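You operate a simulated robot arm through the tools that you are given. There is no shell and no other tool. Be economical: measure what you need, move in short steps, check, and stop when the job is done.

You run a simulated two-armed robot. Do the job below in one go: nothing can be reset, and whatever is moved stays where it is left.

Task
Zero the meter on BLANK, then read vial 3 and sort it.
Fine: over 40 % to block hole 2, else back to its hole; BLANK into hole 1 of the orange bench rack. Set down upright: vial, what you pick out.

Only the result counts: the job must be done as asked and must still hold three seconds after the hand-in. Knocking over, shifting, dropping, spilling or breaking anything else fails it.

Robot
Two 7-joint arms with two-finger parallel grippers on one trunk, on a base that drives. Base frame: it is fixed to the floor where the robot stands at the start and does not move with it; the origin is under the middle of the robot, x ahead of it, y to its left, z up. Units: cm, rad, N and s.
The left shoulder is at the start at [6, 14.7, 54.3], the right one opposite. With the tool pointing down near the work surface each hand reaches from about 10 to 56 cm from the robot's upright axis, wherever it stands, measured 20 degrees to its own side. Places, roughly: haze read key [70, -10, 90]; haze zero key [70, 0, 90]; hole 1 of the orange bench rack [70, -20, 90]; hole 2 of the warm block [90, 10, 90]; meter well [80, 0, 90]. Payload 3.43 kg a hand.
The TCP of each hand is the grasp point between the finger pads, 3 cm short of the fingertips. In the tool frame z runs along the fingers and y along their closing line. The gripper opens to 9.4 cm. The fingers are 2.8 cm wide and 1 cm thick; the gripper's body (5 by 9.6 cm) begins 5.5 cm behind the TCP.
Orientation is that of the tool frame in the base frame, as [roll, pitch, yaw] about the fixed x, y, z axes, in that order (R = Rz(yaw) Ry(pitch) Rx(roll)). With the fingers straight down and closing along the base's y, the tool's x points along the base's -x, its y along +y and its z along -z.

Tools
- The arms move only by the tool nudge_tool. It takes "left_motion", "right_motion" or both (then of equal length, played together; a hand with none holds still); each is one flat list of numbers, 7 for each row, row after row: the shift along the tool's x, y, z in units of 30 mm (1.0 is 30 mm), then the turn, a rotation vector about the tool's x, y, z in units of 6 degrees (1.0 is 6 degrees), then the opening, from 0 (shut) to 1 (fully open). In form: [dx, dy, dz, wx, wy, wz, gripper, dx, dy, dz, wx, wy, wz, gripper, ...]. A call has 1 to 10 rows; each row shifts and turns the commanded pose from where the row before left it, along the tool's axes as they then stand. A call with a number of a shift or a turn outside -1 to 1 is refused whole. A row lasts 0.2 s, in which the tool goes at most 5 cm and 0.15 rad; a call with a longer step from one row to the next is refused whole, and so is a gripper value outside its range. Where a pose cannot be reached the arm comes as near as it can. A force on the tool above 40 N (or 10 N above the force at the start of the call, whichever is more), or a blocked arm, ends the call early, and 0.2 s more pass. Each finger travels about 7.2 cm/s and halts on what it meets, pressing with about 28 N; the grip force reading is that of the motor and also rises with nothing between the fingers. The clock runs only during rows and for 0.2 s after the last one: add rows that do not move to give the fingers time. The reply holds the time, the measured pose of the TCP, the force on the tool along the base axes, the opening and the grip force, in the units named above and with some noise, with the torque about the TCP (base axes, N m) and any sound that the robot's microphone picked up.
- Cameras (640 x 400 px; columns grow to the right, rows downward): "scene" is now at [6.22, -0.54, 119.63]; the picture's right is [-0.06, -1.00, 0.00], its down [-0.36, 0.02, -0.93] and it looks along [0.93, -0.06, -0.36] (base axes); focal length 291 px, centre (320, 200). "left" rides on the left gripper at [7.6, -1.4, -10.3] in its tool frame; the picture's right is [0.18, 0.98, 0.00], its down [-0.75, 0.14, -0.64] and it looks along [-0.63, 0.12, 0.77] (tool axes); focal length 243 px, centre (320, 200). "right" rides on the right gripper at [7.6, 1.4, -10.3] in its tool frame; the picture's right is [-0.18, 0.98, 0.00], its down [-0.75, -0.14, -0.64] and it looks along [-0.63, -0.12, 0.77] (tool axes); focal length 243 px, centre (320, 200). There is no depth. A picture from a camera that has moved, and an enlarged one, comes with that camera's place and axes in the base frame and with its lens.
- get_image(camera): a new picture of that camera. It takes no simulated time.
- move_column(by): slides the trunk up (or, below 0, down) by that many cm; the arms and the scene camera ride with it, the base frame stays. It gives what a move gives, with no picture.
- roll_base(legs): drives the robot by 1 to 6 legs, each [ahead, left, turn to the left] in cm, cm and rad, along the robot's own axes; the way and the turn of a leg run together, so that a leg with both is an arc; at most 150 cm and 3.142 rad a leg. The arms and the cameras ride along, it lands a little off, and it stops where it bumps. It gives what a move gives.
- turn_head(pan, tilt): turns the head with the scene camera to pan (to the left, within 1.501 rad either way) and tilt (down, from -0.506 to 1.204), counted from straight ahead of the robot. It gives what a move gives.
- enlarge(camera, box): a new picture of the part [left, top, right, bottom] of that camera's present view, enlarged. It takes no simulated time.
- close_job(): hands the job in; it is judged then, once.

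Go step by step. Nothing tells you exact positions but the pictures and the camera data: compare them with the known pose of the tool, close in by small moves and look again before you grip or let go. The budget is 120 turns and 108 pictures, counting those below and the enlarged ones. Unless the task says otherwise, let go and move clear before handing in, and close with one line.

The tools are called as name(argument=value, ...) on one line, values as JSON. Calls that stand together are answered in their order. nudge_tool: Moves the arms, as the interface text tells. Its arguments: {"type":"object","properties":{"left_motion":{"type":"array","items":{"type":"number"}},"right_motion":{"type":"array","items":{"type":"number"}}},"required":[]} The other tools are called the same way: move_column (by) slides the trunk up or down; roll_base (legs) drives the base; turn_head (pan, tilt) turns the head that bears the scene camera; get_image (camera) takes a picture; enlarge (camera, box) takes an enlarged picture of a part of a camera's view; close_job () hands the job in.

At the start:

```text
time: 0.0
left_eef_pos: [29.69, 9.62, 99.98]
left_orientation: [-3.14, 0.0, 3.141]
left_contact_force: [0.0, 0.3, -0.8]
left_torque: [-0.01, -0.04, -0.01]
left_width: 9.37
left_finger_force: 0.0
right_eef_pos: [27.47, -14.9, 100.0]
right_orientation: [3.141, 0.002, -3.141]
right_contact_force: [0.0, 0.3, -0.1]
right_torque: [-0.02, -0.04, 0.0]
right_width: 9.4
right_finger_force: 0.1
trunk travel left (down, up): [-25.0, 0.0]
robot x, y, heading: [0.04, 0.1, 0.002]
head pan, tilt: [-0.061, 0.368]
```

scene: 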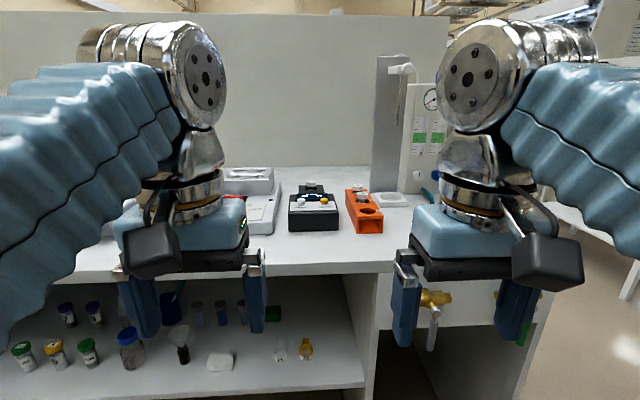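
right: 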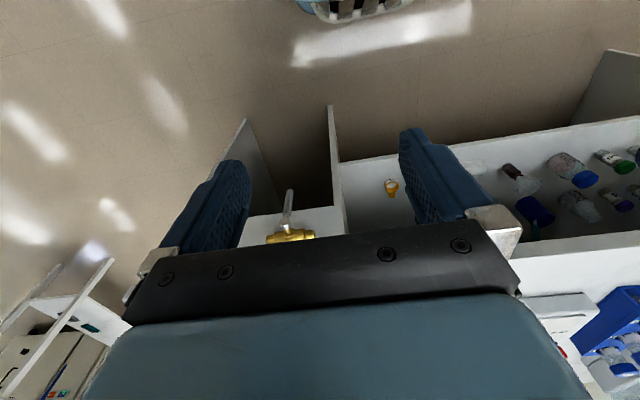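
left: 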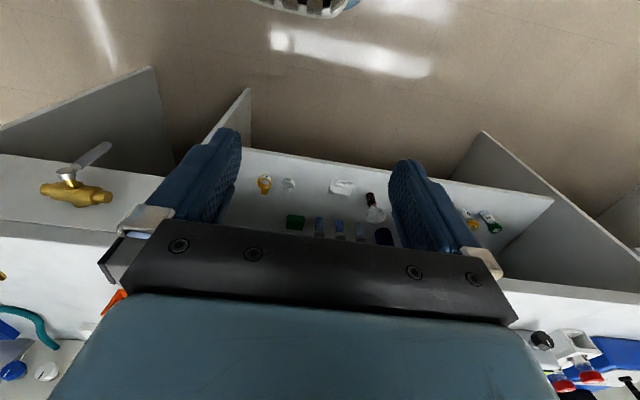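

The bench with an orange rack, a black block-like device and a white meter lies ahead, partly hidden by the arms. I'll take close views first.

enlarge(camera="scene", box=[200, 150, 440, 300])

turn_head(pan=0.3, tilt=0.4)

```text
2.67 times, centred on (320, 225) of scene
camera zoom: at [6.22, -0.54, 119.63], right [-0.06, -1.0, 0.0], down [-0.36, 0.02, -0.93], along [0.93, -0.06, -0.36], focal length 776 px, centre (320, 133)
```

zoom: 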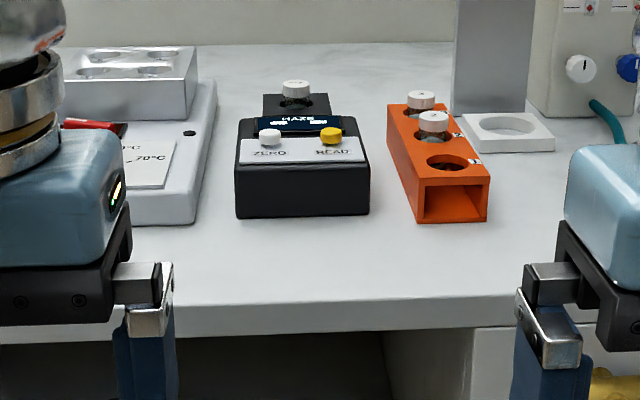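

```text
time: 0.8
left_eef_pos: [29.74, 9.56, 99.98]
left_orientation: [3.14, 0.001, 3.14]
left_contact_force: [0.0, 0.1, 0.0]
left_torque: [0.04, -0.02, -0.01]
left_width: 9.4
left_finger_force: 0.0
right_eef_pos: [27.37, -14.88, 100.0]
right_orientation: [-3.141, 0.002, 3.141]
right_contact_force: [0.2, 0.4, 0.0]
right_torque: [0.0, 0.0, -0.01]
right_width: 9.41
right_finger_force: 0.0
trunk travel left (down, up): [-25.0, 0.0]
robot x, y, heading: [0.13, 0.16, -0.001]
head pan, tilt: [0.3, 0.4]
```

The meter is the black box with keys ZERO and READ and a capped vial standing in its well. The rack holds two vials, with its near hole empty. Next I look to the left at the warm block.

get_image(camera="scene")

```text
103 pictures are left
camera scene: at [5.79, 2.75, 119.33], right [0.29, -0.96, 0.0], down [-0.37, -0.11, -0.92], along [0.88, 0.27, -0.39], focal length 291 px, centre (320, 200)
```

scene: 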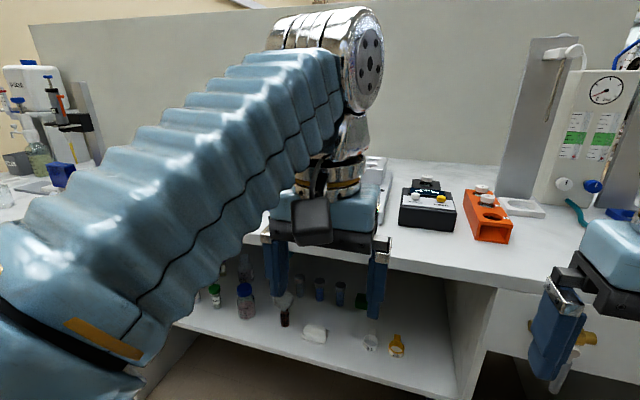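

The left arm hides the block. I move both hands outwards and a bit up, then look again.

nudge_tool(left_motion=[0, 1, -0.5, 0, 0, 0, 1, 0, 1, -0.5, 0, 0, 0, 1, 0, 1, -0.5, 0, 0, 0, 1, 0, 1, -0.5, 0, 0, 0, 1, 0, 1, 0, 0, 0, 0, 1], right_motion=[0, -1, -0.5, 0, 0, 0, 1, 0, -1, -0.5, 0, 0, 0, 1, 0, -1, -0.5, 0, 0, 0, 1, 0, -1, -0.5, 0, 0, 0, 1, 0, 0, 0, 0, 0, 0, 1])

turn_head(pan=0.05, tilt=0.35)

get_image(camera="scene")

```text
time: 2.0
left_eef_pos: [33.04, 20.09, 99.4]
left_orientation: [3.139, 0.0, 3.141]
left_contact_force: [0.6, 0.2, 0.3]
left_torque: [0.03, 0.05, 0.02]
left_width: 9.42
left_finger_force: 0.1
left hand out of reach, approached as far as the arm can: row 1, 2, 3, 4
right_eef_pos: [30.41, -20.06, 99.42]
right_orientation: [-3.139, 0.002, -3.14]
right_contact_force: [0.2, -0.5, 0.2]
right_torque: [0.0, 0.02, -0.01]
right_width: 9.4
right_finger_force: 0.0
right hand out of reach, approached as far as the arm can: row 1, 2, 3, 4
trunk travel left (down, up): [-25.0, 0.0]
robot x, y, heading: [-0.23, -0.02, -0.001]
head pan, tilt: [0.3, 0.4]
```

```text
time: 2.8
left_eef_pos: [33.02, 20.04, 99.37]
left_orientation: [3.141, 0.0, 3.141]
left_contact_force: [-0.6, 0.4, 0.2]
left_torque: [0.02, 0.0, 0.03]
left_width: 9.41
left_finger_force: 0.1
right_eef_pos: [30.44, -19.95, 99.54]
right_orientation: [-3.14, 0.0, -3.14]
right_contact_force: [1.2, -0.1, -0.1]
right_torque: [-0.01, 0.01, -0.02]
right_width: 9.39
right_finger_force: 0.0
trunk travel left (down, up): [-25.0, 0.0]
robot x, y, heading: [0.02, 0.33, 0.003]
head pan, tilt: [0.051, 0.351]
```

```text
102 pictures are left
camera scene: at [6.24, 0.5, 119.78], right [0.05, -1.0, 0.0], down [-0.34, -0.02, -0.94], along [0.94, 0.05, -0.34], focal length 291 px, centre (320, 200)
```

scene: 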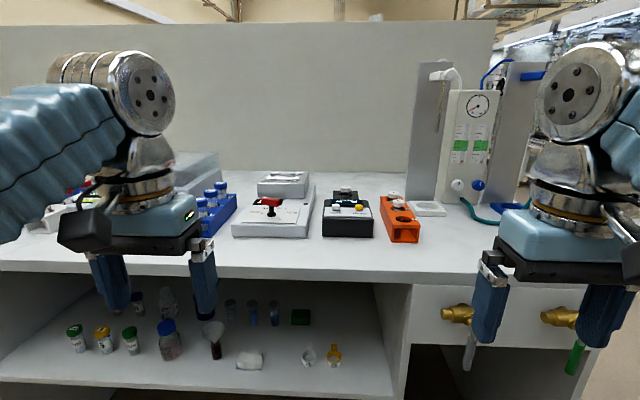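

The warm block (with its red knob) is now in view left of the meter. I enlarge for details.

enlarge(camera="scene", box=[220, 155, 330, 245])

enlarge(camera="scene", box=[310, 170, 450, 258])

```text
4.44 times, centred on (275, 200) of scene
camera zoom: at [6.24, 0.5, 119.78], right [0.05, -1.0, 0.0], down [-0.34, -0.02, -0.94], along [0.94, 0.05, -0.34], focal length 1293 px, centre (520, 200)
```

zoom: 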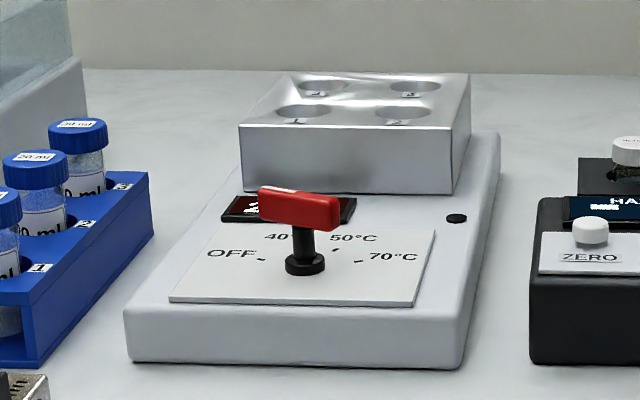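

```text
4.55 times, centred on (380, 214) of scene
camera zoom: at [6.24, 0.5, 119.78], right [0.05, -1.0, 0.0], down [-0.34, -0.02, -0.94], along [0.94, 0.05, -0.34], focal length 1322 px, centre (47, 136)
```

zoom: 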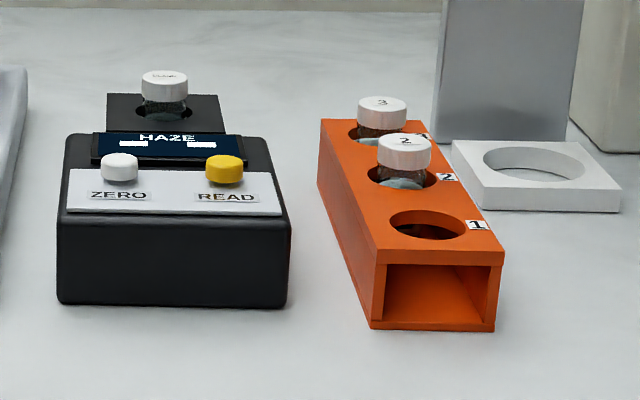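

BLANK seems to sit in the meter already, and vial 3 is in rack hole 3 behind 2. Rack hole 1 is empty. I drive ahead in part and look again.

roll_base(legs=[[22, 0, 0]])

turn_head(pan=0.0, tilt=0.6)

get_image(camera="scene")

```text
time: 4.5
left_eef_pos: [54.43, 19.95, 99.37]
left_orientation: [3.142, 0.001, 3.14]
left_contact_force: [0.5, -0.6, -1.4]
left_torque: [0.0, 0.0, -0.01]
left_width: 9.41
left_finger_force: 0.1
right_eef_pos: [51.72, -20.08, 99.37]
right_orientation: [-3.139, 0.002, 3.14]
right_contact_force: [0.3, -0.3, 0.5]
right_torque: [-0.04, 0.01, -0.01]
right_width: 9.38
right_finger_force: 0.1
trunk travel left (down, up): [-25.0, 0.0]
robot x, y, heading: [21.54, -0.08, -0.004]
head pan, tilt: [0.051, 0.351]
```

```text
time: 5.2
left_eef_pos: [54.49, 20.01, 99.46]
left_orientation: [3.14, 0.0, 3.14]
left_contact_force: [0.1, -0.3, -0.1]
left_torque: [0.03, -0.01, -0.01]
left_width: 9.41
left_finger_force: 0.1
right_eef_pos: [51.96, -20.13, 99.37]
right_orientation: [-3.14, 0.002, -3.14]
right_contact_force: [-0.2, 0.3, 0.6]
right_torque: [0.01, 0.0, -0.01]
right_width: 9.39
right_finger_force: 0.1
trunk travel left (down, up): [-25.0, 0.0]
robot x, y, heading: [21.7, -0.26, -0.005]
head pan, tilt: [0.0, 0.6]
```

```text
99 pictures are left
camera scene: at [27.28, 0.0, 117.51], right [0.0, -1.0, 0.0], down [-0.56, 0.0, -0.83], along [0.83, 0.0, -0.56], focal length 291 px, centre (320, 200)
```

scene: 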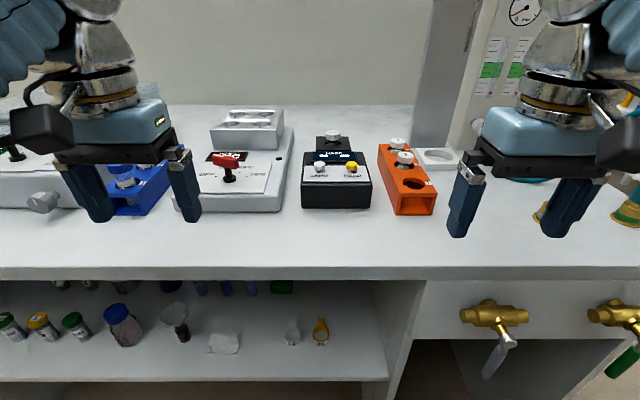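

Triangulating: the ZERO key is about at [68, 0, 96] and the bench edge about x 58. I drive a little closer.

roll_base(legs=[[12, 0, 0]])

turn_head(pan=0.0, tilt=0.7)

get_image(camera="scene")

enlarge(camera="scene", box=[280, 60, 480, 185])

enlarge(camera="scene", box=[150, 40, 350, 165])

```text
time: 6.5
left_eef_pos: [66.65, 19.88, 99.29]
left_orientation: [-3.14, -0.001, 3.139]
left_contact_force: [-0.1, 0.0, -0.1]
left_torque: [0.0, -0.02, -0.01]
left_width: 9.41
left_finger_force: 0.1
right_eef_pos: [63.88, -20.22, 99.49]
right_orientation: [-3.141, 0.001, 3.141]
right_contact_force: [0.0, -0.5, 0.1]
right_torque: [0.0, 0.0, -0.04]
right_width: 9.4
right_finger_force: 0.1
trunk travel left (down, up): [-25.0, 0.0]
robot x, y, heading: [33.61, 0.09, 0.0]
head pan, tilt: [0.0, 0.6]
```

```text
time: 7.2
left_eef_pos: [66.69, 19.98, 99.3]
left_orientation: [-3.141, 0.0, 3.14]
left_contact_force: [-0.1, -1.0, -0.1]
left_torque: [0.01, 0.0, 0.0]
left_width: 9.39
left_finger_force: 0.1
right_eef_pos: [63.87, -20.29, 99.37]
right_orientation: [-3.14, 0.003, 3.139]
right_contact_force: [-0.3, 0.0, 0.1]
right_torque: [-0.02, -0.01, 0.01]
right_width: 9.4
right_finger_force: 0.0
trunk travel left (down, up): [-25.0, 0.0]
robot x, y, heading: [33.34, 0.01, -0.006]
head pan, tilt: [0.0, 0.7]
```

```text
98 pictures are left
camera scene: at [39.07, -0.03, 116.65], right [0.0, -1.0, 0.0], down [-0.64, 0.0, -0.77], along [0.77, 0.0, -0.64], focal length 291 px, centre (320, 200)
```

scene: 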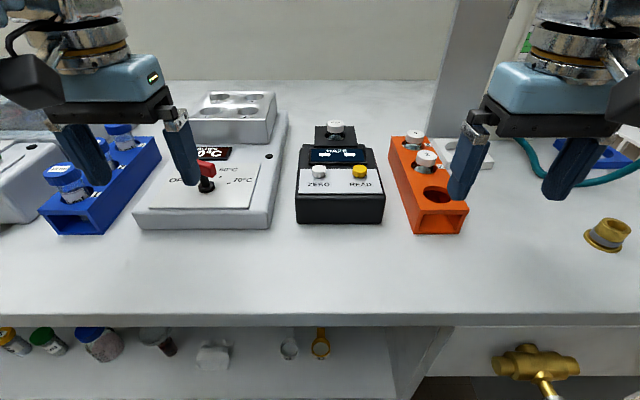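

```text
3.20 times, centred on (380, 122) of scene
camera zoom: at [39.07, -0.03, 116.65], right [0.0, -1.0, 0.0], down [-0.64, 0.0, -0.77], along [0.77, 0.0, -0.64], focal length 931 px, centre (128, 448)
```

zoom: 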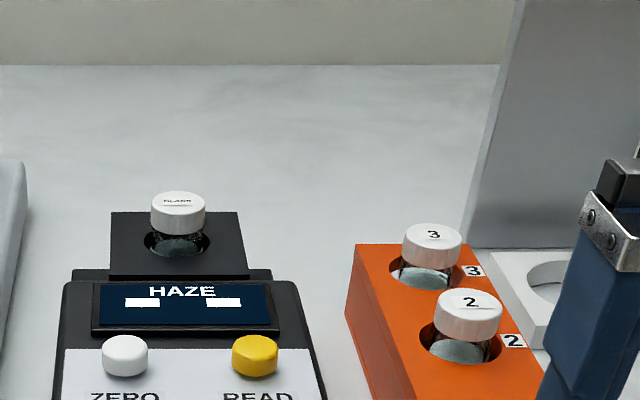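

```text
3.20 times, centred on (250, 102) of scene
camera zoom: at [39.07, -0.03, 116.65], right [0.0, -1.0, 0.0], down [-0.64, 0.0, -0.77], along [0.77, 0.0, -0.64], focal length 931 px, centre (544, 512)
```

zoom: 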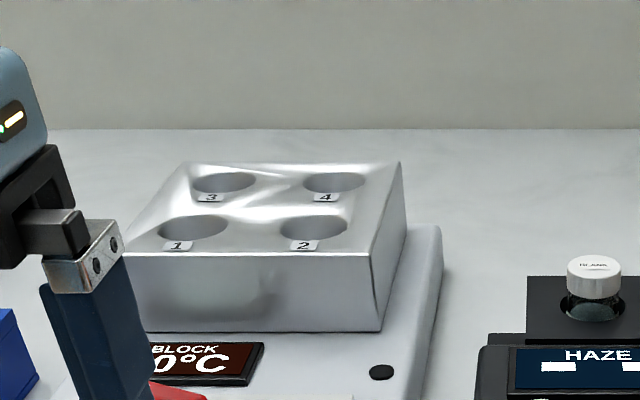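

BLANK is in the meter at about [84, -2.5, 95]. The rack runs along x at y ≈ -16 with hole 3 at x ≈ 83.5 and hole 1 at x ≈ 70.5, and block hole 2 is the front right one. Before driving nearer I look down to see the gap between base and bench.

turn_head(pan=0.0, tilt=1.2)

get_image(camera="scene")

```text
time: 8.1
left_eef_pos: [66.78, 19.84, 99.43]
left_orientation: [-3.141, 0.0, 3.139]
left_contact_force: [-1.0, 0.2, -0.6]
left_torque: [-0.01, -0.03, 0.02]
left_width: 9.41
left_finger_force: 0.1
right_eef_pos: [63.95, -20.29, 99.51]
right_orientation: [-3.14, 0.002, 3.138]
right_contact_force: [-0.1, 0.8, 0.4]
right_torque: [0.02, -0.01, 0.0]
right_width: 9.41
right_finger_force: 0.1
trunk travel left (down, up): [-25.0, 0.0]
robot x, y, heading: [33.61, 0.01, -0.003]
head pan, tilt: [0.0, 1.201]
```

```text
95 pictures are left
camera scene: at [36.17, -0.03, 113.05], right [0.0, -1.0, 0.0], down [-0.93, 0.0, -0.36], along [0.36, 0.0, -0.93], focal length 291 px, centre (320, 200)
```

scene: 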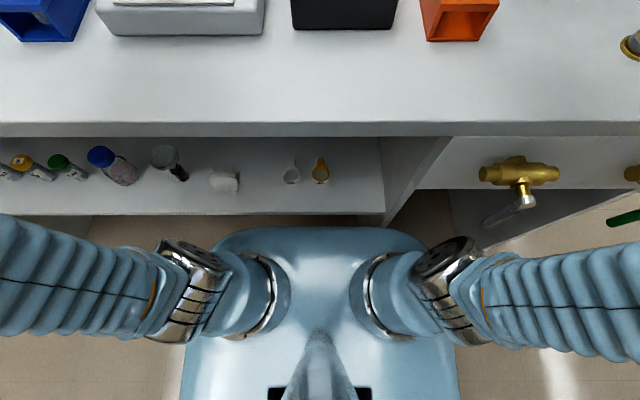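

The torso is about 4 cm short of the shelf, so I stay near here and will work with a tilted tool. I pull the left hand back, then drive 6.5 cm left so that the right shoulder lines up with the meter and rack.

nudge_tool(left_motion=[1, 0, 0, 0, 0, 0, 1, 1, 0, 0, 0, 0, 0, 1, 1, 0, 0, 0, 0, 0, 1, 1, 0, 0, 0, 0, 0, 1, 1, 0, 0, 0, 0, 0, 1])

roll_base(legs=[[1.5, 6.5, 0]])

turn_head(pan=-0.15, tilt=0.65)

get_image(camera="scene")

get_image(camera="right")

```text
time: 9.3
left_eef_pos: [54.84, 19.25, 98.05]
left_orientation: [-3.141, -0.001, 3.138]
left_contact_force: [0.3, 0.4, 0.2]
left_torque: [0.01, -0.01, -0.01]
left_width: 9.38
left_finger_force: 0.0
left hand out of reach, approached as far as the arm can: row 3, 4, 5
right_eef_pos: [63.89, -20.37, 99.52]
right_orientation: [-3.14, 0.002, 3.141]
right_contact_force: [-0.1, 0.3, -1.0]
right_torque: [0.01, 0.01, 0.01]
right_width: 9.39
right_finger_force: 0.0
trunk travel left (down, up): [-25.0, 0.0]
robot x, y, heading: [33.21, 0.24, -0.003]
head pan, tilt: [0.0, 1.201]
```

```text
time: 10.3
left_eef_pos: [56.28, 25.77, 98.04]
left_orientation: [3.141, 0.0, 3.14]
left_contact_force: [0.4, -0.3, -0.9]
left_torque: [0.03, 0.03, 0.0]
left_width: 9.39
left_finger_force: 0.0
right_eef_pos: [65.49, -13.69, 99.44]
right_orientation: [3.139, 0.0, 3.141]
right_contact_force: [0.2, 0.9, -0.8]
right_torque: [0.01, 0.03, -0.02]
right_width: 9.4
right_finger_force: 0.1
trunk travel left (down, up): [-25.0, 0.0]
robot x, y, heading: [35.38, 6.7, -0.002]
head pan, tilt: [0.0, 1.201]
```

```text
time: 11.2
left_eef_pos: [56.36, 25.87, 97.98]
left_orientation: [3.141, 0.002, 3.139]
left_contact_force: [-0.3, -0.5, 0.0]
left_torque: [0.0, 0.0, -0.01]
left_width: 9.42
left_finger_force: 0.1
right_eef_pos: [65.43, -13.65, 99.43]
right_orientation: [-3.139, 0.002, 3.141]
right_contact_force: [0.7, 0.1, -0.6]
right_torque: [0.03, -0.02, -0.02]
right_width: 9.38
right_finger_force: 0.1
trunk travel left (down, up): [-25.0, 0.0]
robot x, y, heading: [35.44, 6.09, -0.001]
head pan, tilt: [-0.15, 0.649]
```

```text
94 pictures are left
camera scene: at [40.67, 5.26, 117.07], right [-0.15, -0.99, 0.0], down [-0.6, 0.09, -0.8], along [0.79, -0.12, -0.61], focal length 291 px, centre (320, 200)
```

scene: 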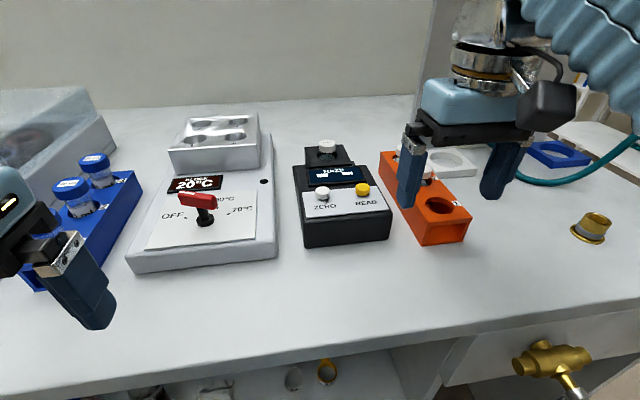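

```text
93 pictures are left
camera right: at [57.72, -12.07, 109.62], right [0.19, 0.98, 0.0], down [0.75, -0.14, 0.64], along [0.63, -0.12, -0.77], focal length 243 px, centre (320, 200)
```

right: 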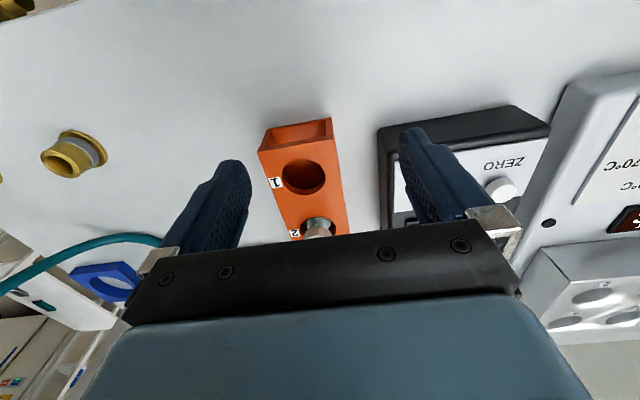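

The wrist view agrees: rack hole 1 is at [70, -16, 91] and the ZERO key about [73.3, 0.3, 93]. I close the right hand and bring it in front of the ZERO key.

nudge_tool(right_motion=[0, 0.925, 0, 0, 0, 0, 0, 0, 0.925, 0, 0, 0, 0, 0, 0, 0.925, 0, 0, 0, 0, 0, 0, 0.925, 0, 0, 0, 0, 0, 0, 0.925, 0, 0, 0, 0, 0, -0.6, 0, 0.35, 0, 0, 0, 0, -0.6, 0, 0.35, 0, 0, 0, 0])

get_image(camera="right")

enlarge(camera="scene", box=[240, 110, 440, 260])

```text
time: 12.8
left_eef_pos: [56.22, 25.82, 98.08]
left_orientation: [-3.141, 0.0, 3.138]
left_contact_force: [0.1, -0.6, 0.9]
left_torque: [0.01, -0.03, -0.02]
left_width: 9.4
left_finger_force: 0.1
right_eef_pos: [69.1, 0.19, 97.31]
right_orientation: [3.141, 0.002, 3.14]
right_contact_force: [-0.3, -0.6, -0.1]
right_torque: [-0.01, 0.0, 0.0]
right_width: 0.02
right_finger_force: 27.7
trunk travel left (down, up): [-25.0, 0.0]
robot x, y, heading: [35.27, 6.61, -0.0]
head pan, tilt: [-0.15, 0.649]
```

```text
92 pictures are left
camera right: at [61.28, 1.84, 107.48], right [0.19, 0.98, 0.0], down [0.75, -0.14, 0.64], along [0.63, -0.12, -0.77], focal length 243 px, centre (320, 200)
```

right: 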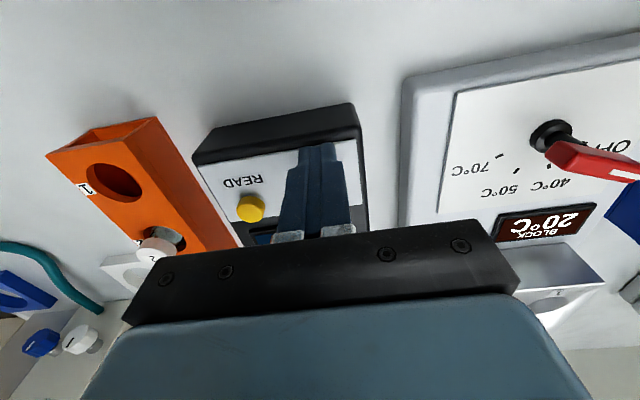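

```text
2.67 times, centred on (340, 185) of scene
camera zoom: at [40.66, 5.25, 117.08], right [-0.15, -0.99, 0.0], down [-0.6, 0.09, -0.8], along [0.79, -0.12, -0.6], focal length 776 px, centre (267, 240)
```

zoom: 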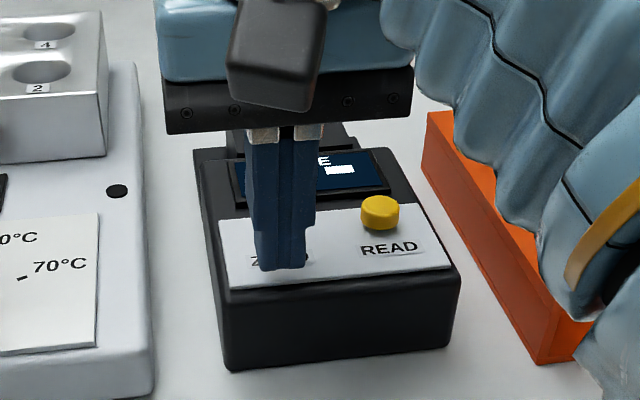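

The fingertips are now just in front of the ZERO key, in line with it. I move forward over the key in small steps and check.

nudge_tool(right_motion=[-0.4, 0, 0, 0, 0, 0, 0, -0.4, 0, 0, 0, 0, 0, 0, -0.4, 0, 0, 0, 0, 0, 0])

enlarge(camera="scene", box=[240, 110, 440, 260])

enlarge(camera="right", box=[180, 90, 400, 250])

```text
time: 13.4
left_eef_pos: [56.12, 25.82, 98.1]
left_orientation: [3.141, 0.002, 3.137]
left_contact_force: [-1.2, -0.2, 0.6]
left_torque: [0.01, -0.03, 0.01]
left_width: 9.38
left_finger_force: 0.1
right_eef_pos: [70.31, 0.33, 97.33]
right_orientation: [-3.141, -0.018, -3.139]
right_contact_force: [-21.5, -3.4, 0.1]
right_torque: [-0.29, 0.59, -0.08]
right_width: 0.01
right_finger_force: 28.1
trunk travel left (down, up): [-25.0, 0.0]
robot x, y, heading: [35.27, 6.75, -0.003]
head pan, tilt: [-0.15, 0.649]
stopped in row 2 (right hand): the force on the tool passed its limit at 53 N (the readings are from after the stop); the commanded pose is now the measured one
```

```text
2.67 times, centred on (340, 185) of scene
camera zoom: at [40.35, 5.23, 117.1], right [-0.15, -0.99, 0.0], down [-0.6, 0.09, -0.8], along [0.79, -0.12, -0.6], focal length 776 px, centre (267, 240)
```

zoom: 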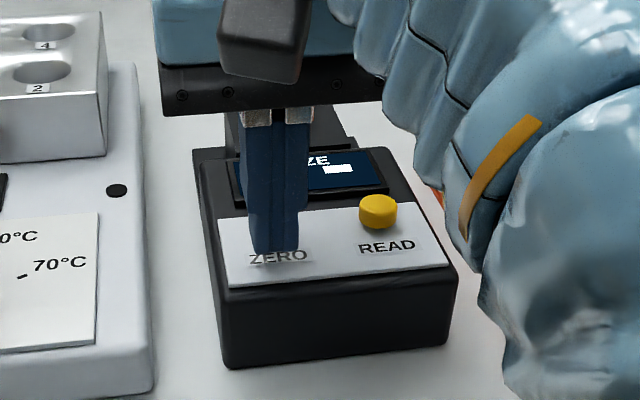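

```text
2.50 times, centred on (290, 170) of right
camera zoom: at [62.64, 1.87, 107.6], right [0.18, 0.98, -0.01], down [0.76, -0.14, 0.63], along [0.62, -0.12, -0.78], focal length 606 px, centre (395, 275)
```

zoom: 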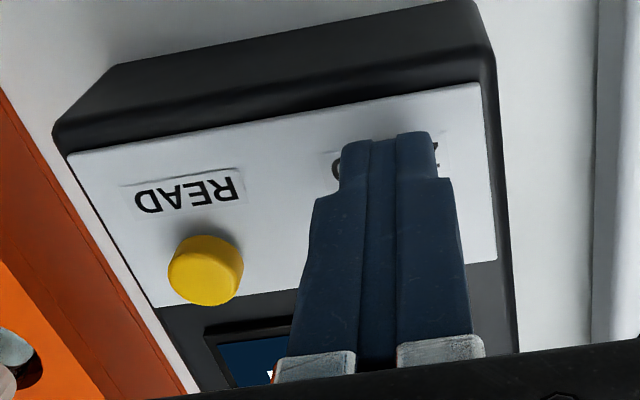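

The fingertips met the front side of the key, so its top is a bit above 94.3. I back off, rise, and tilt the tool 20° for reach.

nudge_tool(right_motion=[0.5, 0, 0, 0, 0, 0, 0, 0, 0, -0.4, 0, 0, 0, 0, 0, 0, -0.4, 0, -0.85, 0, 0, 0, 0, 0, 0, -0.85, 0, 0, 0, 0, 0, 0, -0.85, 0, 0, 0, 0, 0, 0, -0.8, 0, 0])

enlarge(camera="scene", box=[240, 110, 440, 260])

```text
time: 14.8
left_eef_pos: [56.29, 25.83, 98.08]
left_orientation: [3.141, 0.0, 3.139]
left_contact_force: [0.3, 0.3, 0.0]
left_torque: [-0.01, 0.02, 0.01]
left_width: 9.42
left_finger_force: 0.0
right_eef_pos: [69.07, 0.38, 99.59]
right_orientation: [-3.14, 0.339, -3.139]
right_contact_force: [0.6, -0.1, 0.2]
right_torque: [0.01, 0.01, 0.01]
right_width: 0.02
right_finger_force: 28.3
trunk travel left (down, up): [-25.0, 0.0]
robot x, y, heading: [34.98, 6.47, 0.001]
head pan, tilt: [-0.15, 0.649]
```

```text
2.67 times, centred on (340, 185) of scene
camera zoom: at [40.64, 5.26, 117.08], right [-0.15, -0.99, 0.0], down [-0.6, 0.09, -0.8], along [0.79, -0.12, -0.6], focal length 776 px, centre (267, 240)
```

zoom: 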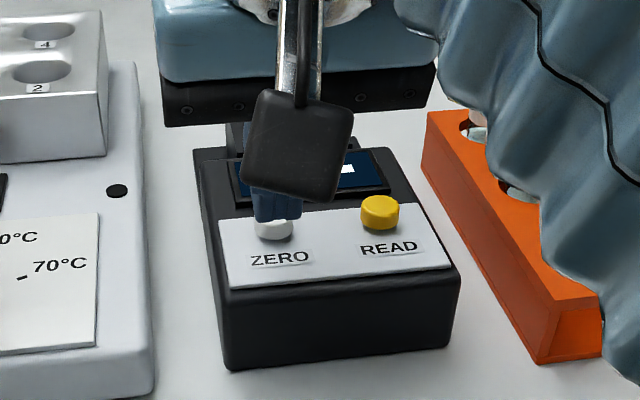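

The tip is above and in front of the key. I go forward over it, then lower.

nudge_tool(right_motion=[-0.4, -0.05, 0.145, 0, 0, 0, 0, -0.4, -0.05, 0.145, 0, 0, 0, 0, -0.4, 0, 0.145, 0, 0, 0, 0, 0, 0, 0, 0, 0, 0, 0, 0.05, 0, 0.125, 0, 0, 0, 0, 0.05, 0, 0.125, 0, 0, 0, 0])

enlarge(camera="scene", box=[240, 110, 440, 260])

enlarge(camera="right", box=[180, 90, 400, 250])

```text
time: 16.2
left_eef_pos: [56.35, 25.76, 98.04]
left_orientation: [-3.141, -0.001, 3.139]
left_contact_force: [-0.3, 0.3, -0.1]
left_torque: [0.04, 0.02, 0.0]
left_width: 9.39
left_finger_force: 0.1
right_eef_pos: [72.69, -0.11, 98.68]
right_orientation: [-3.14, 0.336, -3.14]
right_contact_force: [-0.6, -1.6, -0.5]
right_torque: [0.05, 0.03, 0.02]
right_width: 0.03
right_finger_force: 27.7
trunk travel left (down, up): [-25.0, 0.0]
robot x, y, heading: [35.33, 6.62, -0.007]
head pan, tilt: [-0.15, 0.649]
```

```text
2.67 times, centred on (340, 185) of scene
camera zoom: at [40.64, 5.26, 117.08], right [-0.15, -0.99, 0.0], down [-0.6, 0.09, -0.8], along [0.79, -0.12, -0.6], focal length 776 px, centre (267, 240)
```

zoom: 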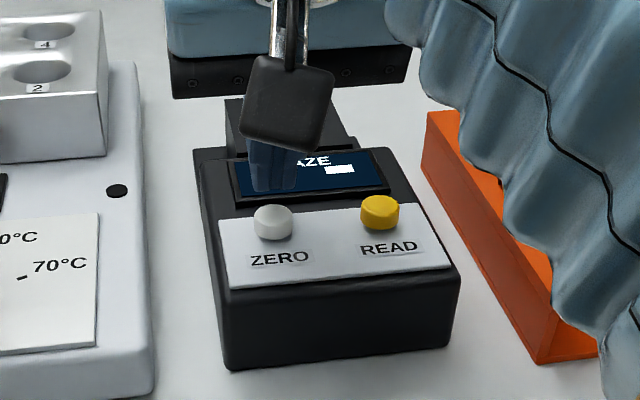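

```text
2.50 times, centred on (290, 170) of right
camera zoom: at [62.18, 1.46, 105.83], right [0.17, 0.98, 0.06], down [0.5, -0.14, 0.85], along [0.85, -0.12, -0.52], focal length 606 px, centre (395, 275)
```

zoom: 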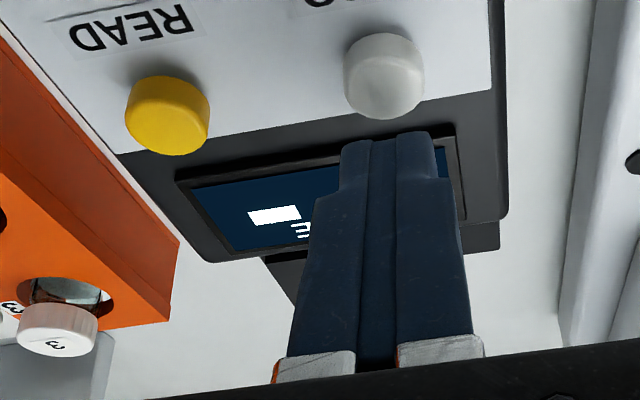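

The tip is about 1.5 cm past the key. I raise a touch, come back over the key, and look again.

nudge_tool(right_motion=[-0.057, 0, -0.157, 0, 0, 0, 0, 0.235, 0, -0.085, 0, 0, 0, 0, 0.235, 0, -0.085, 0, 0, 0, 0, 0, 0, 0, 0, 0, 0, 0])

enlarge(camera="right", box=[180, 90, 400, 250])

enlarge(camera="scene", box=[280, 130, 400, 220])

```text
time: 17.2
left_eef_pos: [56.24, 25.73, 98.06]
left_orientation: [3.141, 0.002, 3.138]
left_contact_force: [0.7, -0.1, 1.1]
left_torque: [-0.02, -0.01, -0.02]
left_width: 9.4
left_finger_force: 0.0
right_eef_pos: [71.29, -0.03, 99.25]
right_orientation: [-3.14, 0.336, -3.141]
right_contact_force: [-0.5, -0.3, -0.3]
right_torque: [0.01, 0.01, 0.03]
right_width: 0.0
right_finger_force: 27.2
trunk travel left (down, up): [-25.0, 0.0]
robot x, y, heading: [35.08, 6.57, -0.002]
head pan, tilt: [-0.15, 0.649]
```

```text
2.50 times, centred on (290, 170) of right
camera zoom: at [60.65, 1.48, 106.4], right [0.17, 0.98, 0.06], down [0.5, -0.14, 0.85], along [0.85, -0.12, -0.52], focal length 606 px, centre (395, 275)
```

zoom: 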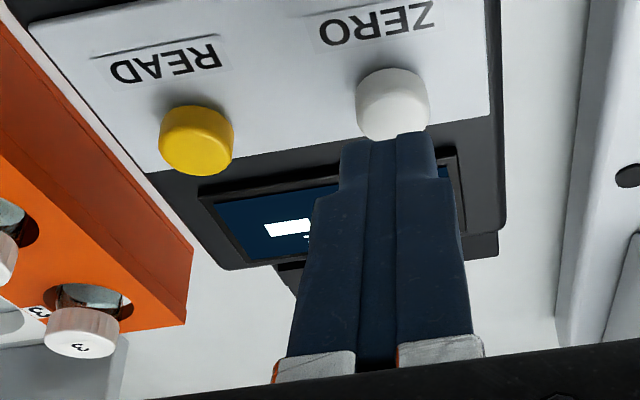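

```text
4.44 times, centred on (340, 175) of scene
camera zoom: at [40.63, 5.26, 117.08], right [-0.15, -0.99, 0.0], down [-0.6, 0.09, -0.8], along [0.79, -0.12, -0.6], focal length 1293 px, centre (231, 311)
```

zoom: 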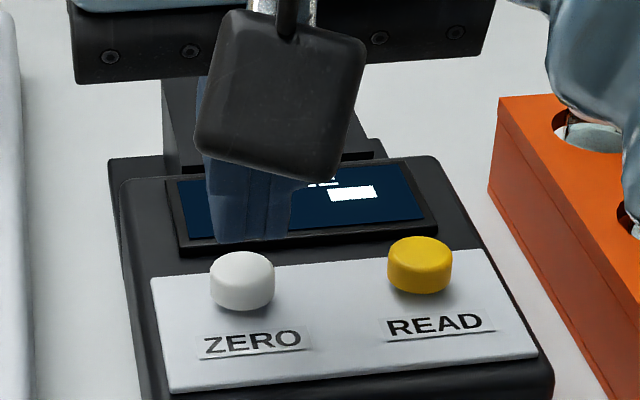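

The fingertip lines up with the key in both views. I press straight down.

nudge_tool(right_motion=[0.05, 0, 0.125, 0, 0, 0, 0, 0.05, 0, 0.125, 0, 0, 0, 0, 0.05, 0, 0.125, 0, 0, 0, 0, 0.025, 0, 0.062, 0, 0, 0, 0])

enlarge(camera="right", box=[180, 90, 400, 250])

enlarge(camera="scene", box=[280, 130, 400, 220])

```text
time: 18.2
left_eef_pos: [56.23, 25.8, 98.02]
left_orientation: [-3.141, 0.0, 3.137]
left_contact_force: [-2.1, -0.1, 0.3]
left_torque: [0.02, 0.0, 0.0]
left_width: 9.39
left_finger_force: 0.0
right_eef_pos: [71.31, -0.08, 97.82]
right_orientation: [3.141, 0.337, -3.138]
right_contact_force: [-0.2, 0.5, 0.6]
right_torque: [0.0, 0.01, -0.01]
right_width: 0.0
right_finger_force: 28.0
trunk travel left (down, up): [-25.0, 0.0]
robot x, y, heading: [35.01, 6.48, -0.004]
head pan, tilt: [-0.15, 0.649]
```

```text
2.50 times, centred on (290, 170) of right
camera zoom: at [60.62, 1.53, 104.99], right [0.17, 0.98, 0.06], down [0.5, -0.14, 0.86], along [0.85, -0.12, -0.52], focal length 606 px, centre (395, 275)
```

zoom: 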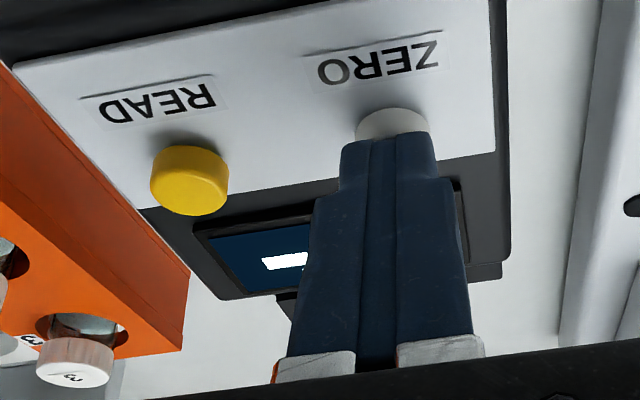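

```text
4.44 times, centred on (340, 175) of scene
camera zoom: at [40.63, 5.26, 117.08], right [-0.15, -0.99, 0.0], down [-0.6, 0.09, -0.8], along [0.79, -0.12, -0.6], focal length 1293 px, centre (231, 311)
```

zoom: 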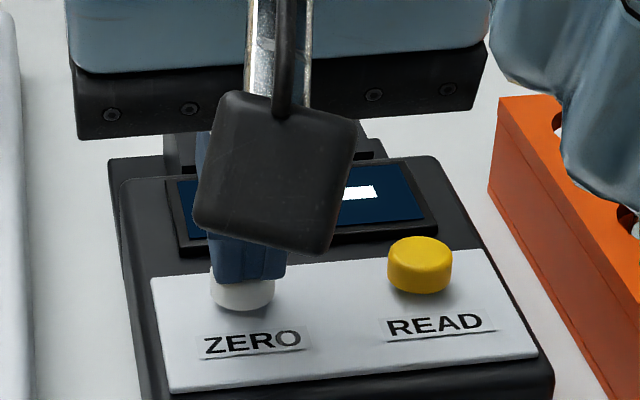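

Now it covers the key but there is no contact yet. I go on down in small steps.

nudge_tool(right_motion=[0.034, 0, 0.094, 0, 0, 0, 0, 0.034, 0, 0.094, 0, 0, 0, 0, 0.034, 0, 0.094, 0, 0, 0, 0, 0, 0, 0, 0, 0, 0, 0])

enlarge(camera="scene", box=[280, 130, 400, 220])

```text
time: 19.2
left_eef_pos: [56.25, 25.93, 98.16]
left_orientation: [3.141, 0.002, 3.137]
left_contact_force: [0.0, 0.1, -0.4]
left_torque: [-0.01, 0.01, 0.02]
left_width: 9.42
left_finger_force: 0.0
right_eef_pos: [71.35, 0.03, 97.24]
right_orientation: [-3.139, 0.342, -3.14]
right_contact_force: [4.3, -0.9, 32.5]
right_torque: [0.0, -0.16, -0.02]
right_width: 0.0
right_finger_force: 28.2
trunk travel left (down, up): [-25.0, 0.0]
robot x, y, heading: [35.39, 6.6, -0.006]
head pan, tilt: [-0.15, 0.649]
heard: click
```

```text
4.44 times, centred on (340, 175) of scene
camera zoom: at [40.54, 5.28, 117.14], right [-0.15, -0.99, 0.0], down [-0.6, 0.09, -0.8], along [0.79, -0.12, -0.6], focal length 1293 px, centre (231, 311)
```

zoom: 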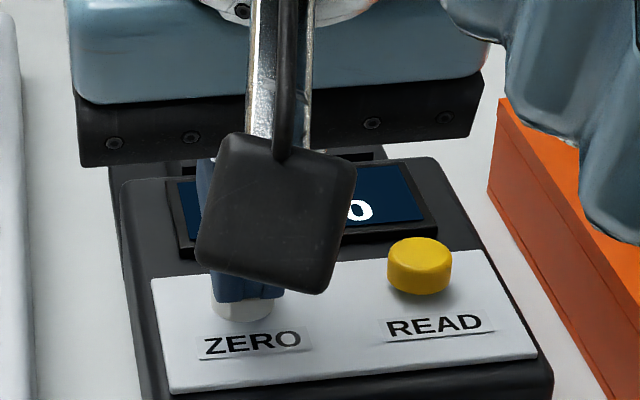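

A click came and the display changed. I lift and read it.

nudge_tool(right_motion=[-0.17, 0, -0.47, 0, 0, 0, 0, -0.17, 0, -0.47, 0, 0, 0, 0, 0.94, 0, -0.342, 0, 0, 0, 0, 0.94, 0, -0.342, 0, 0, 0, 0])

enlarge(camera="scene", box=[270, 100, 430, 220])

get_image(camera="right")

```text
time: 20.2
left_eef_pos: [56.36, 25.79, 98.17]
left_orientation: [-3.141, -0.001, 3.137]
left_contact_force: [0.1, 0.1, -0.7]
left_torque: [0.01, 0.02, 0.03]
left_width: 9.39
left_finger_force: 0.1
right_eef_pos: [65.53, 0.12, 99.85]
right_orientation: [-3.14, 0.334, -3.14]
right_contact_force: [-0.5, 0.2, -0.4]
right_torque: [0.02, 0.04, 0.04]
right_width: 0.0
right_finger_force: 28.2
trunk travel left (down, up): [-25.0, 0.0]
robot x, y, heading: [35.18, 6.61, 0.0]
head pan, tilt: [-0.15, 0.649]
```

```text
3.33 times, centred on (350, 160) of scene
camera zoom: at [40.65, 5.26, 117.08], right [-0.15, -0.99, 0.0], down [-0.6, 0.09, -0.8], along [0.79, -0.12, -0.6], focal length 970 px, centre (220, 333)
```

zoom: 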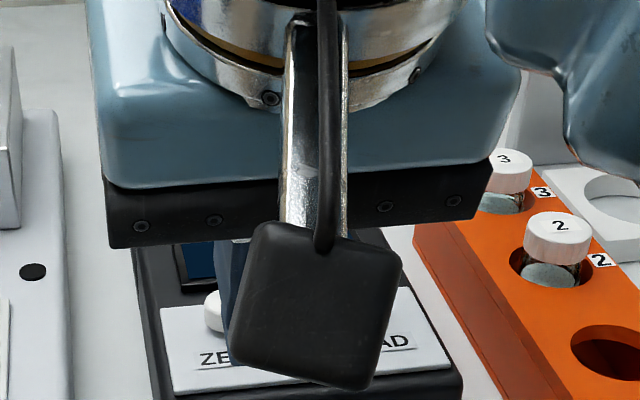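

```text
79 pictures are left
camera right: at [54.79, 1.62, 107.04], right [0.17, 0.98, 0.06], down [0.5, -0.14, 0.85], along [0.85, -0.12, -0.52], focal length 243 px, centre (320, 200)
```

right: 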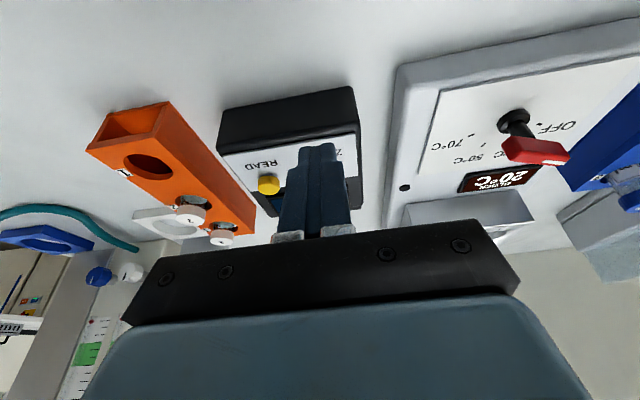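

I swing the hand aside to the right, opening it and tilting further, for a clear view of the display and of BLANK.

nudge_tool(right_motion=[0, -1, 0, 0, 0, 0, 0.5, 0, -1, 0, 0, 0, 0, 0.5, 0, -1, 0, 0, 0, 0, 0.5, 0, -0.6, 0, 0, -0.83, 0, 0.5, 0, 0, 0, 0, -0.83, 0, 0.5, 0, 0, 0, 0, -0.83, 0, 0.5])

enlarge(camera="scene", box=[270, 100, 430, 220])

get_image(camera="right")

```text
time: 21.6
left_eef_pos: [56.38, 25.87, 98.06]
left_orientation: [3.139, 0.0, 3.137]
left_contact_force: [-0.7, 0.2, 0.1]
left_torque: [0.01, 0.01, 0.0]
left_width: 9.42
left_finger_force: 0.0
right_eef_pos: [65.36, -10.81, 99.98]
right_orientation: [-3.138, 0.6, -3.139]
right_contact_force: [-0.2, 0.2, -0.6]
right_torque: [0.03, 0.0, -0.01]
right_width: 4.72
right_finger_force: 0.0
trunk travel left (down, up): [-25.0, 0.0]
robot x, y, heading: [35.28, 6.72, -0.007]
head pan, tilt: [-0.15, 0.649]
```

```text
3.33 times, centred on (350, 160) of scene
camera zoom: at [40.64, 5.26, 117.08], right [-0.15, -0.99, 0.0], down [-0.6, 0.09, -0.8], along [0.79, -0.12, -0.6], focal length 970 px, centre (220, 333)
```

zoom: 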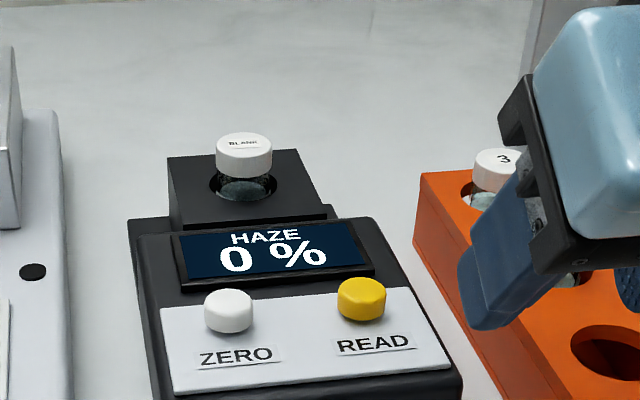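

```text
77 pictures are left
camera right: at [53.15, -9.29, 104.17], right [0.15, 0.98, 0.1], down [0.26, -0.14, 0.96], along [0.95, -0.12, -0.28], focal length 243 px, centre (320, 200)
```

right: 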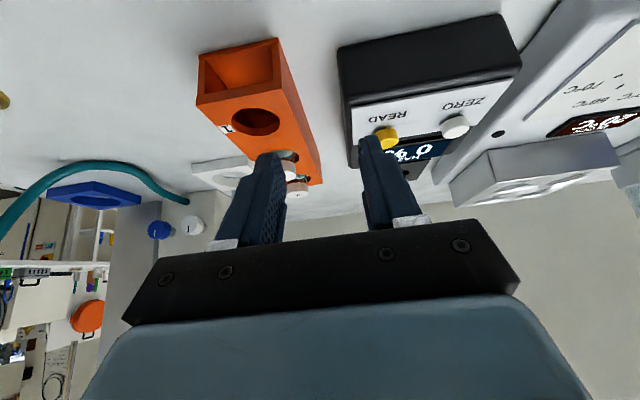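

The meter shows HAZE 0 %. BLANK's cap is at about [84.7, -2.6, 95.2]. I bring the open right hand over it, still above the cap.

nudge_tool(right_motion=[0, 0.91, 0, 0, 0, 0, 0.55, -0.35, 0.91, 0.24, 0, 0, 0, 0.55, -0.711, 0.91, 0.487, 0, 0, 0, 0.55, -0.711, 0, 0.487, 0, 0, 0, 0.55, -0.711, 0, 0.487, 0, 0, 0, 0.55, -0.711, 0, 0.487, 0, 0, 0, 0.55, -0.711, 0, 0.487, 0, 0, 0, 0.55, -0.711, 0, 0.487, 0, 0, 0, 0.55])

enlarge(camera="right", box=[180, 90, 480, 280])

enlarge(camera="scene", box=[250, 80, 430, 220])

```text
time: 23.4
left_eef_pos: [56.33, 25.87, 98.1]
left_orientation: [3.141, 0.0, 3.137]
left_contact_force: [0.6, -0.4, 0.6]
left_torque: [0.02, -0.01, 0.0]
left_width: 9.38
left_finger_force: 0.1
right_eef_pos: [82.05, -2.57, 100.09]
right_orientation: [-3.14, 0.597, -3.14]
right_contact_force: [0.1, -0.9, 0.2]
right_torque: [0.0, 0.01, 0.01]
right_width: 5.17
right_finger_force: 0.0
trunk travel left (down, up): [-25.0, 0.0]
robot x, y, heading: [34.94, 6.28, -0.006]
head pan, tilt: [-0.15, 0.649]
```

```text
2.11 times, centred on (330, 185) of right
camera zoom: at [69.86, -1.03, 104.2], right [0.15, 0.98, 0.1], down [0.26, -0.14, 0.95], along [0.95, -0.12, -0.28], focal length 511 px, centre (299, 232)
```

zoom: 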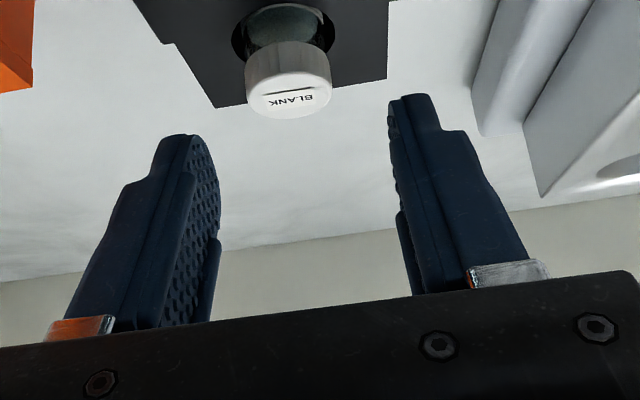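

```text
2.86 times, centred on (340, 150) of scene
camera zoom: at [40.63, 5.25, 117.08], right [-0.15, -0.99, 0.0], down [-0.6, 0.09, -0.8], along [0.79, -0.12, -0.6], focal length 831 px, centre (263, 343)
```

zoom: 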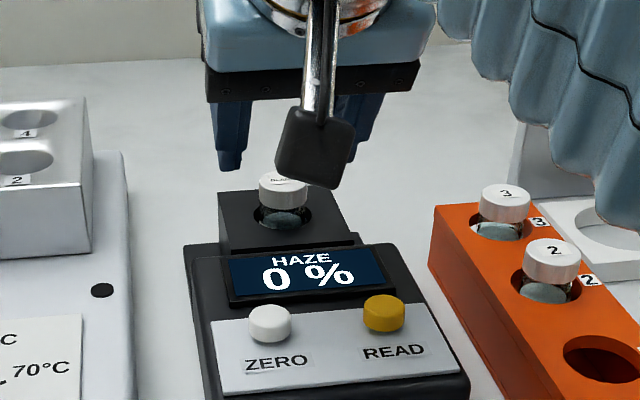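

The wrist view puts the cap at [84.6, -2.6, 95.2], centred between the fingers. I go forward 1.4 cm and down most of the way.

nudge_tool(right_motion=[-0.385, 0, 0.264, 0, 0, 0, 0.55, 0.184, 0, 0.268, 0, 0, 0, 0.55, 0.184, 0, 0.268, 0, 0, 0, 0.55, 0.184, 0, 0.268, 0, 0, 0, 0.55])

enlarge(camera="right", box=[180, 90, 480, 280])

enlarge(camera="scene", box=[250, 80, 430, 220])

```text
time: 24.4
left_eef_pos: [56.37, 25.81, 97.99]
left_orientation: [3.14, 0.001, 3.139]
left_contact_force: [-0.4, 0.0, -1.0]
left_torque: [-0.01, -0.01, -0.02]
left_width: 9.39
left_finger_force: 0.1
right_eef_pos: [83.39, -2.6, 97.14]
right_orientation: [3.141, 0.597, -3.139]
right_contact_force: [0.3, 0.6, 0.6]
right_torque: [0.02, 0.0, 0.0]
right_width: 5.16
right_finger_force: 0.0
trunk travel left (down, up): [-25.0, 0.0]
robot x, y, heading: [34.97, 6.57, -0.006]
head pan, tilt: [-0.15, 0.649]
```

```text
2.11 times, centred on (330, 185) of right
camera zoom: at [71.21, -1.07, 101.22], right [0.15, 0.98, 0.1], down [0.26, -0.14, 0.95], along [0.95, -0.12, -0.28], focal length 511 px, centre (299, 232)
```

zoom: 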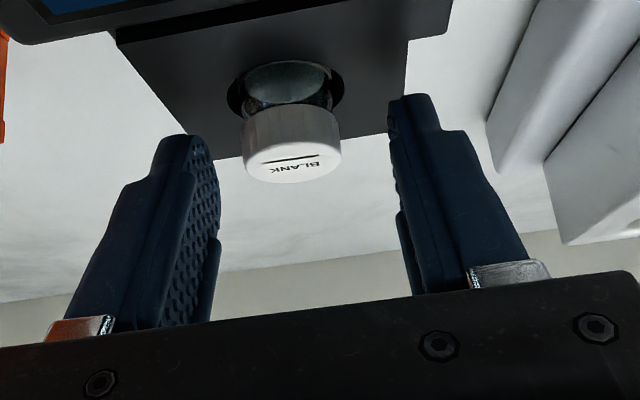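

```text
2.86 times, centred on (340, 150) of scene
camera zoom: at [40.64, 5.25, 117.08], right [-0.15, -0.99, 0.0], down [-0.6, 0.09, -0.8], along [0.79, -0.12, -0.6], focal length 831 px, centre (263, 343)
```

zoom: 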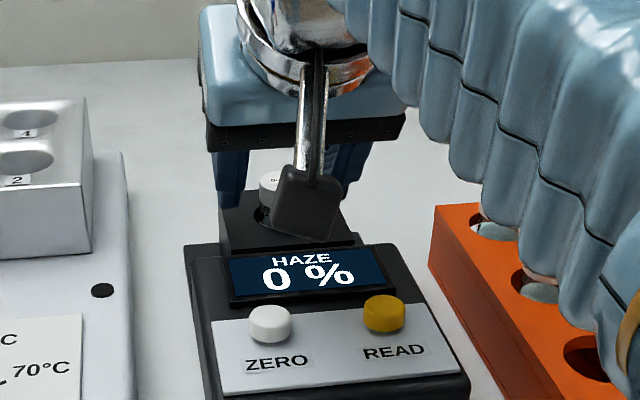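

The cap sits between the fingers. I lower 0.8 cm more and close.

nudge_tool(right_motion=[0.075, 0, 0.11, 0, 0, 0, 0.55, 0.075, 0, 0.11, 0, 0, 0, 0.55, 0, 0, 0, 0, 0, 0, 0.4, 0, 0, 0, 0, 0, 0, 0.2, 0, 0, 0, 0, 0, 0, 0.2, 0, 0, 0, 0, 0, 0, 0.2])

enlarge(camera="right", box=[180, 90, 480, 280])

```text
time: 25.8
left_eef_pos: [56.29, 25.79, 98.03]
left_orientation: [-3.141, 0.0, 3.139]
left_contact_force: [-0.5, -0.2, -0.2]
left_torque: [-0.03, -0.01, 0.01]
left_width: 9.39
left_finger_force: 0.0
right_eef_pos: [83.39, -2.61, 96.3]
right_orientation: [-3.139, 0.598, -3.138]
right_contact_force: [-0.3, 0.3, 1.9]
right_torque: [0.05, 0.0, 0.02]
right_width: 2.69
right_finger_force: 28.2
trunk travel left (down, up): [-25.0, 0.0]
robot x, y, heading: [35.05, 6.39, -0.007]
head pan, tilt: [-0.15, 0.649]
```

```text
2.11 times, centred on (330, 185) of right
camera zoom: at [71.27, -1.04, 100.4], right [0.15, 0.98, 0.1], down [0.26, -0.14, 0.95], along [0.95, -0.12, -0.28], focal length 511 px, centre (299, 232)
```

zoom: 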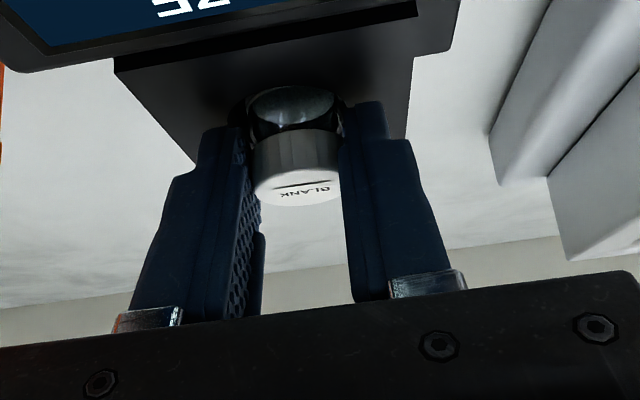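

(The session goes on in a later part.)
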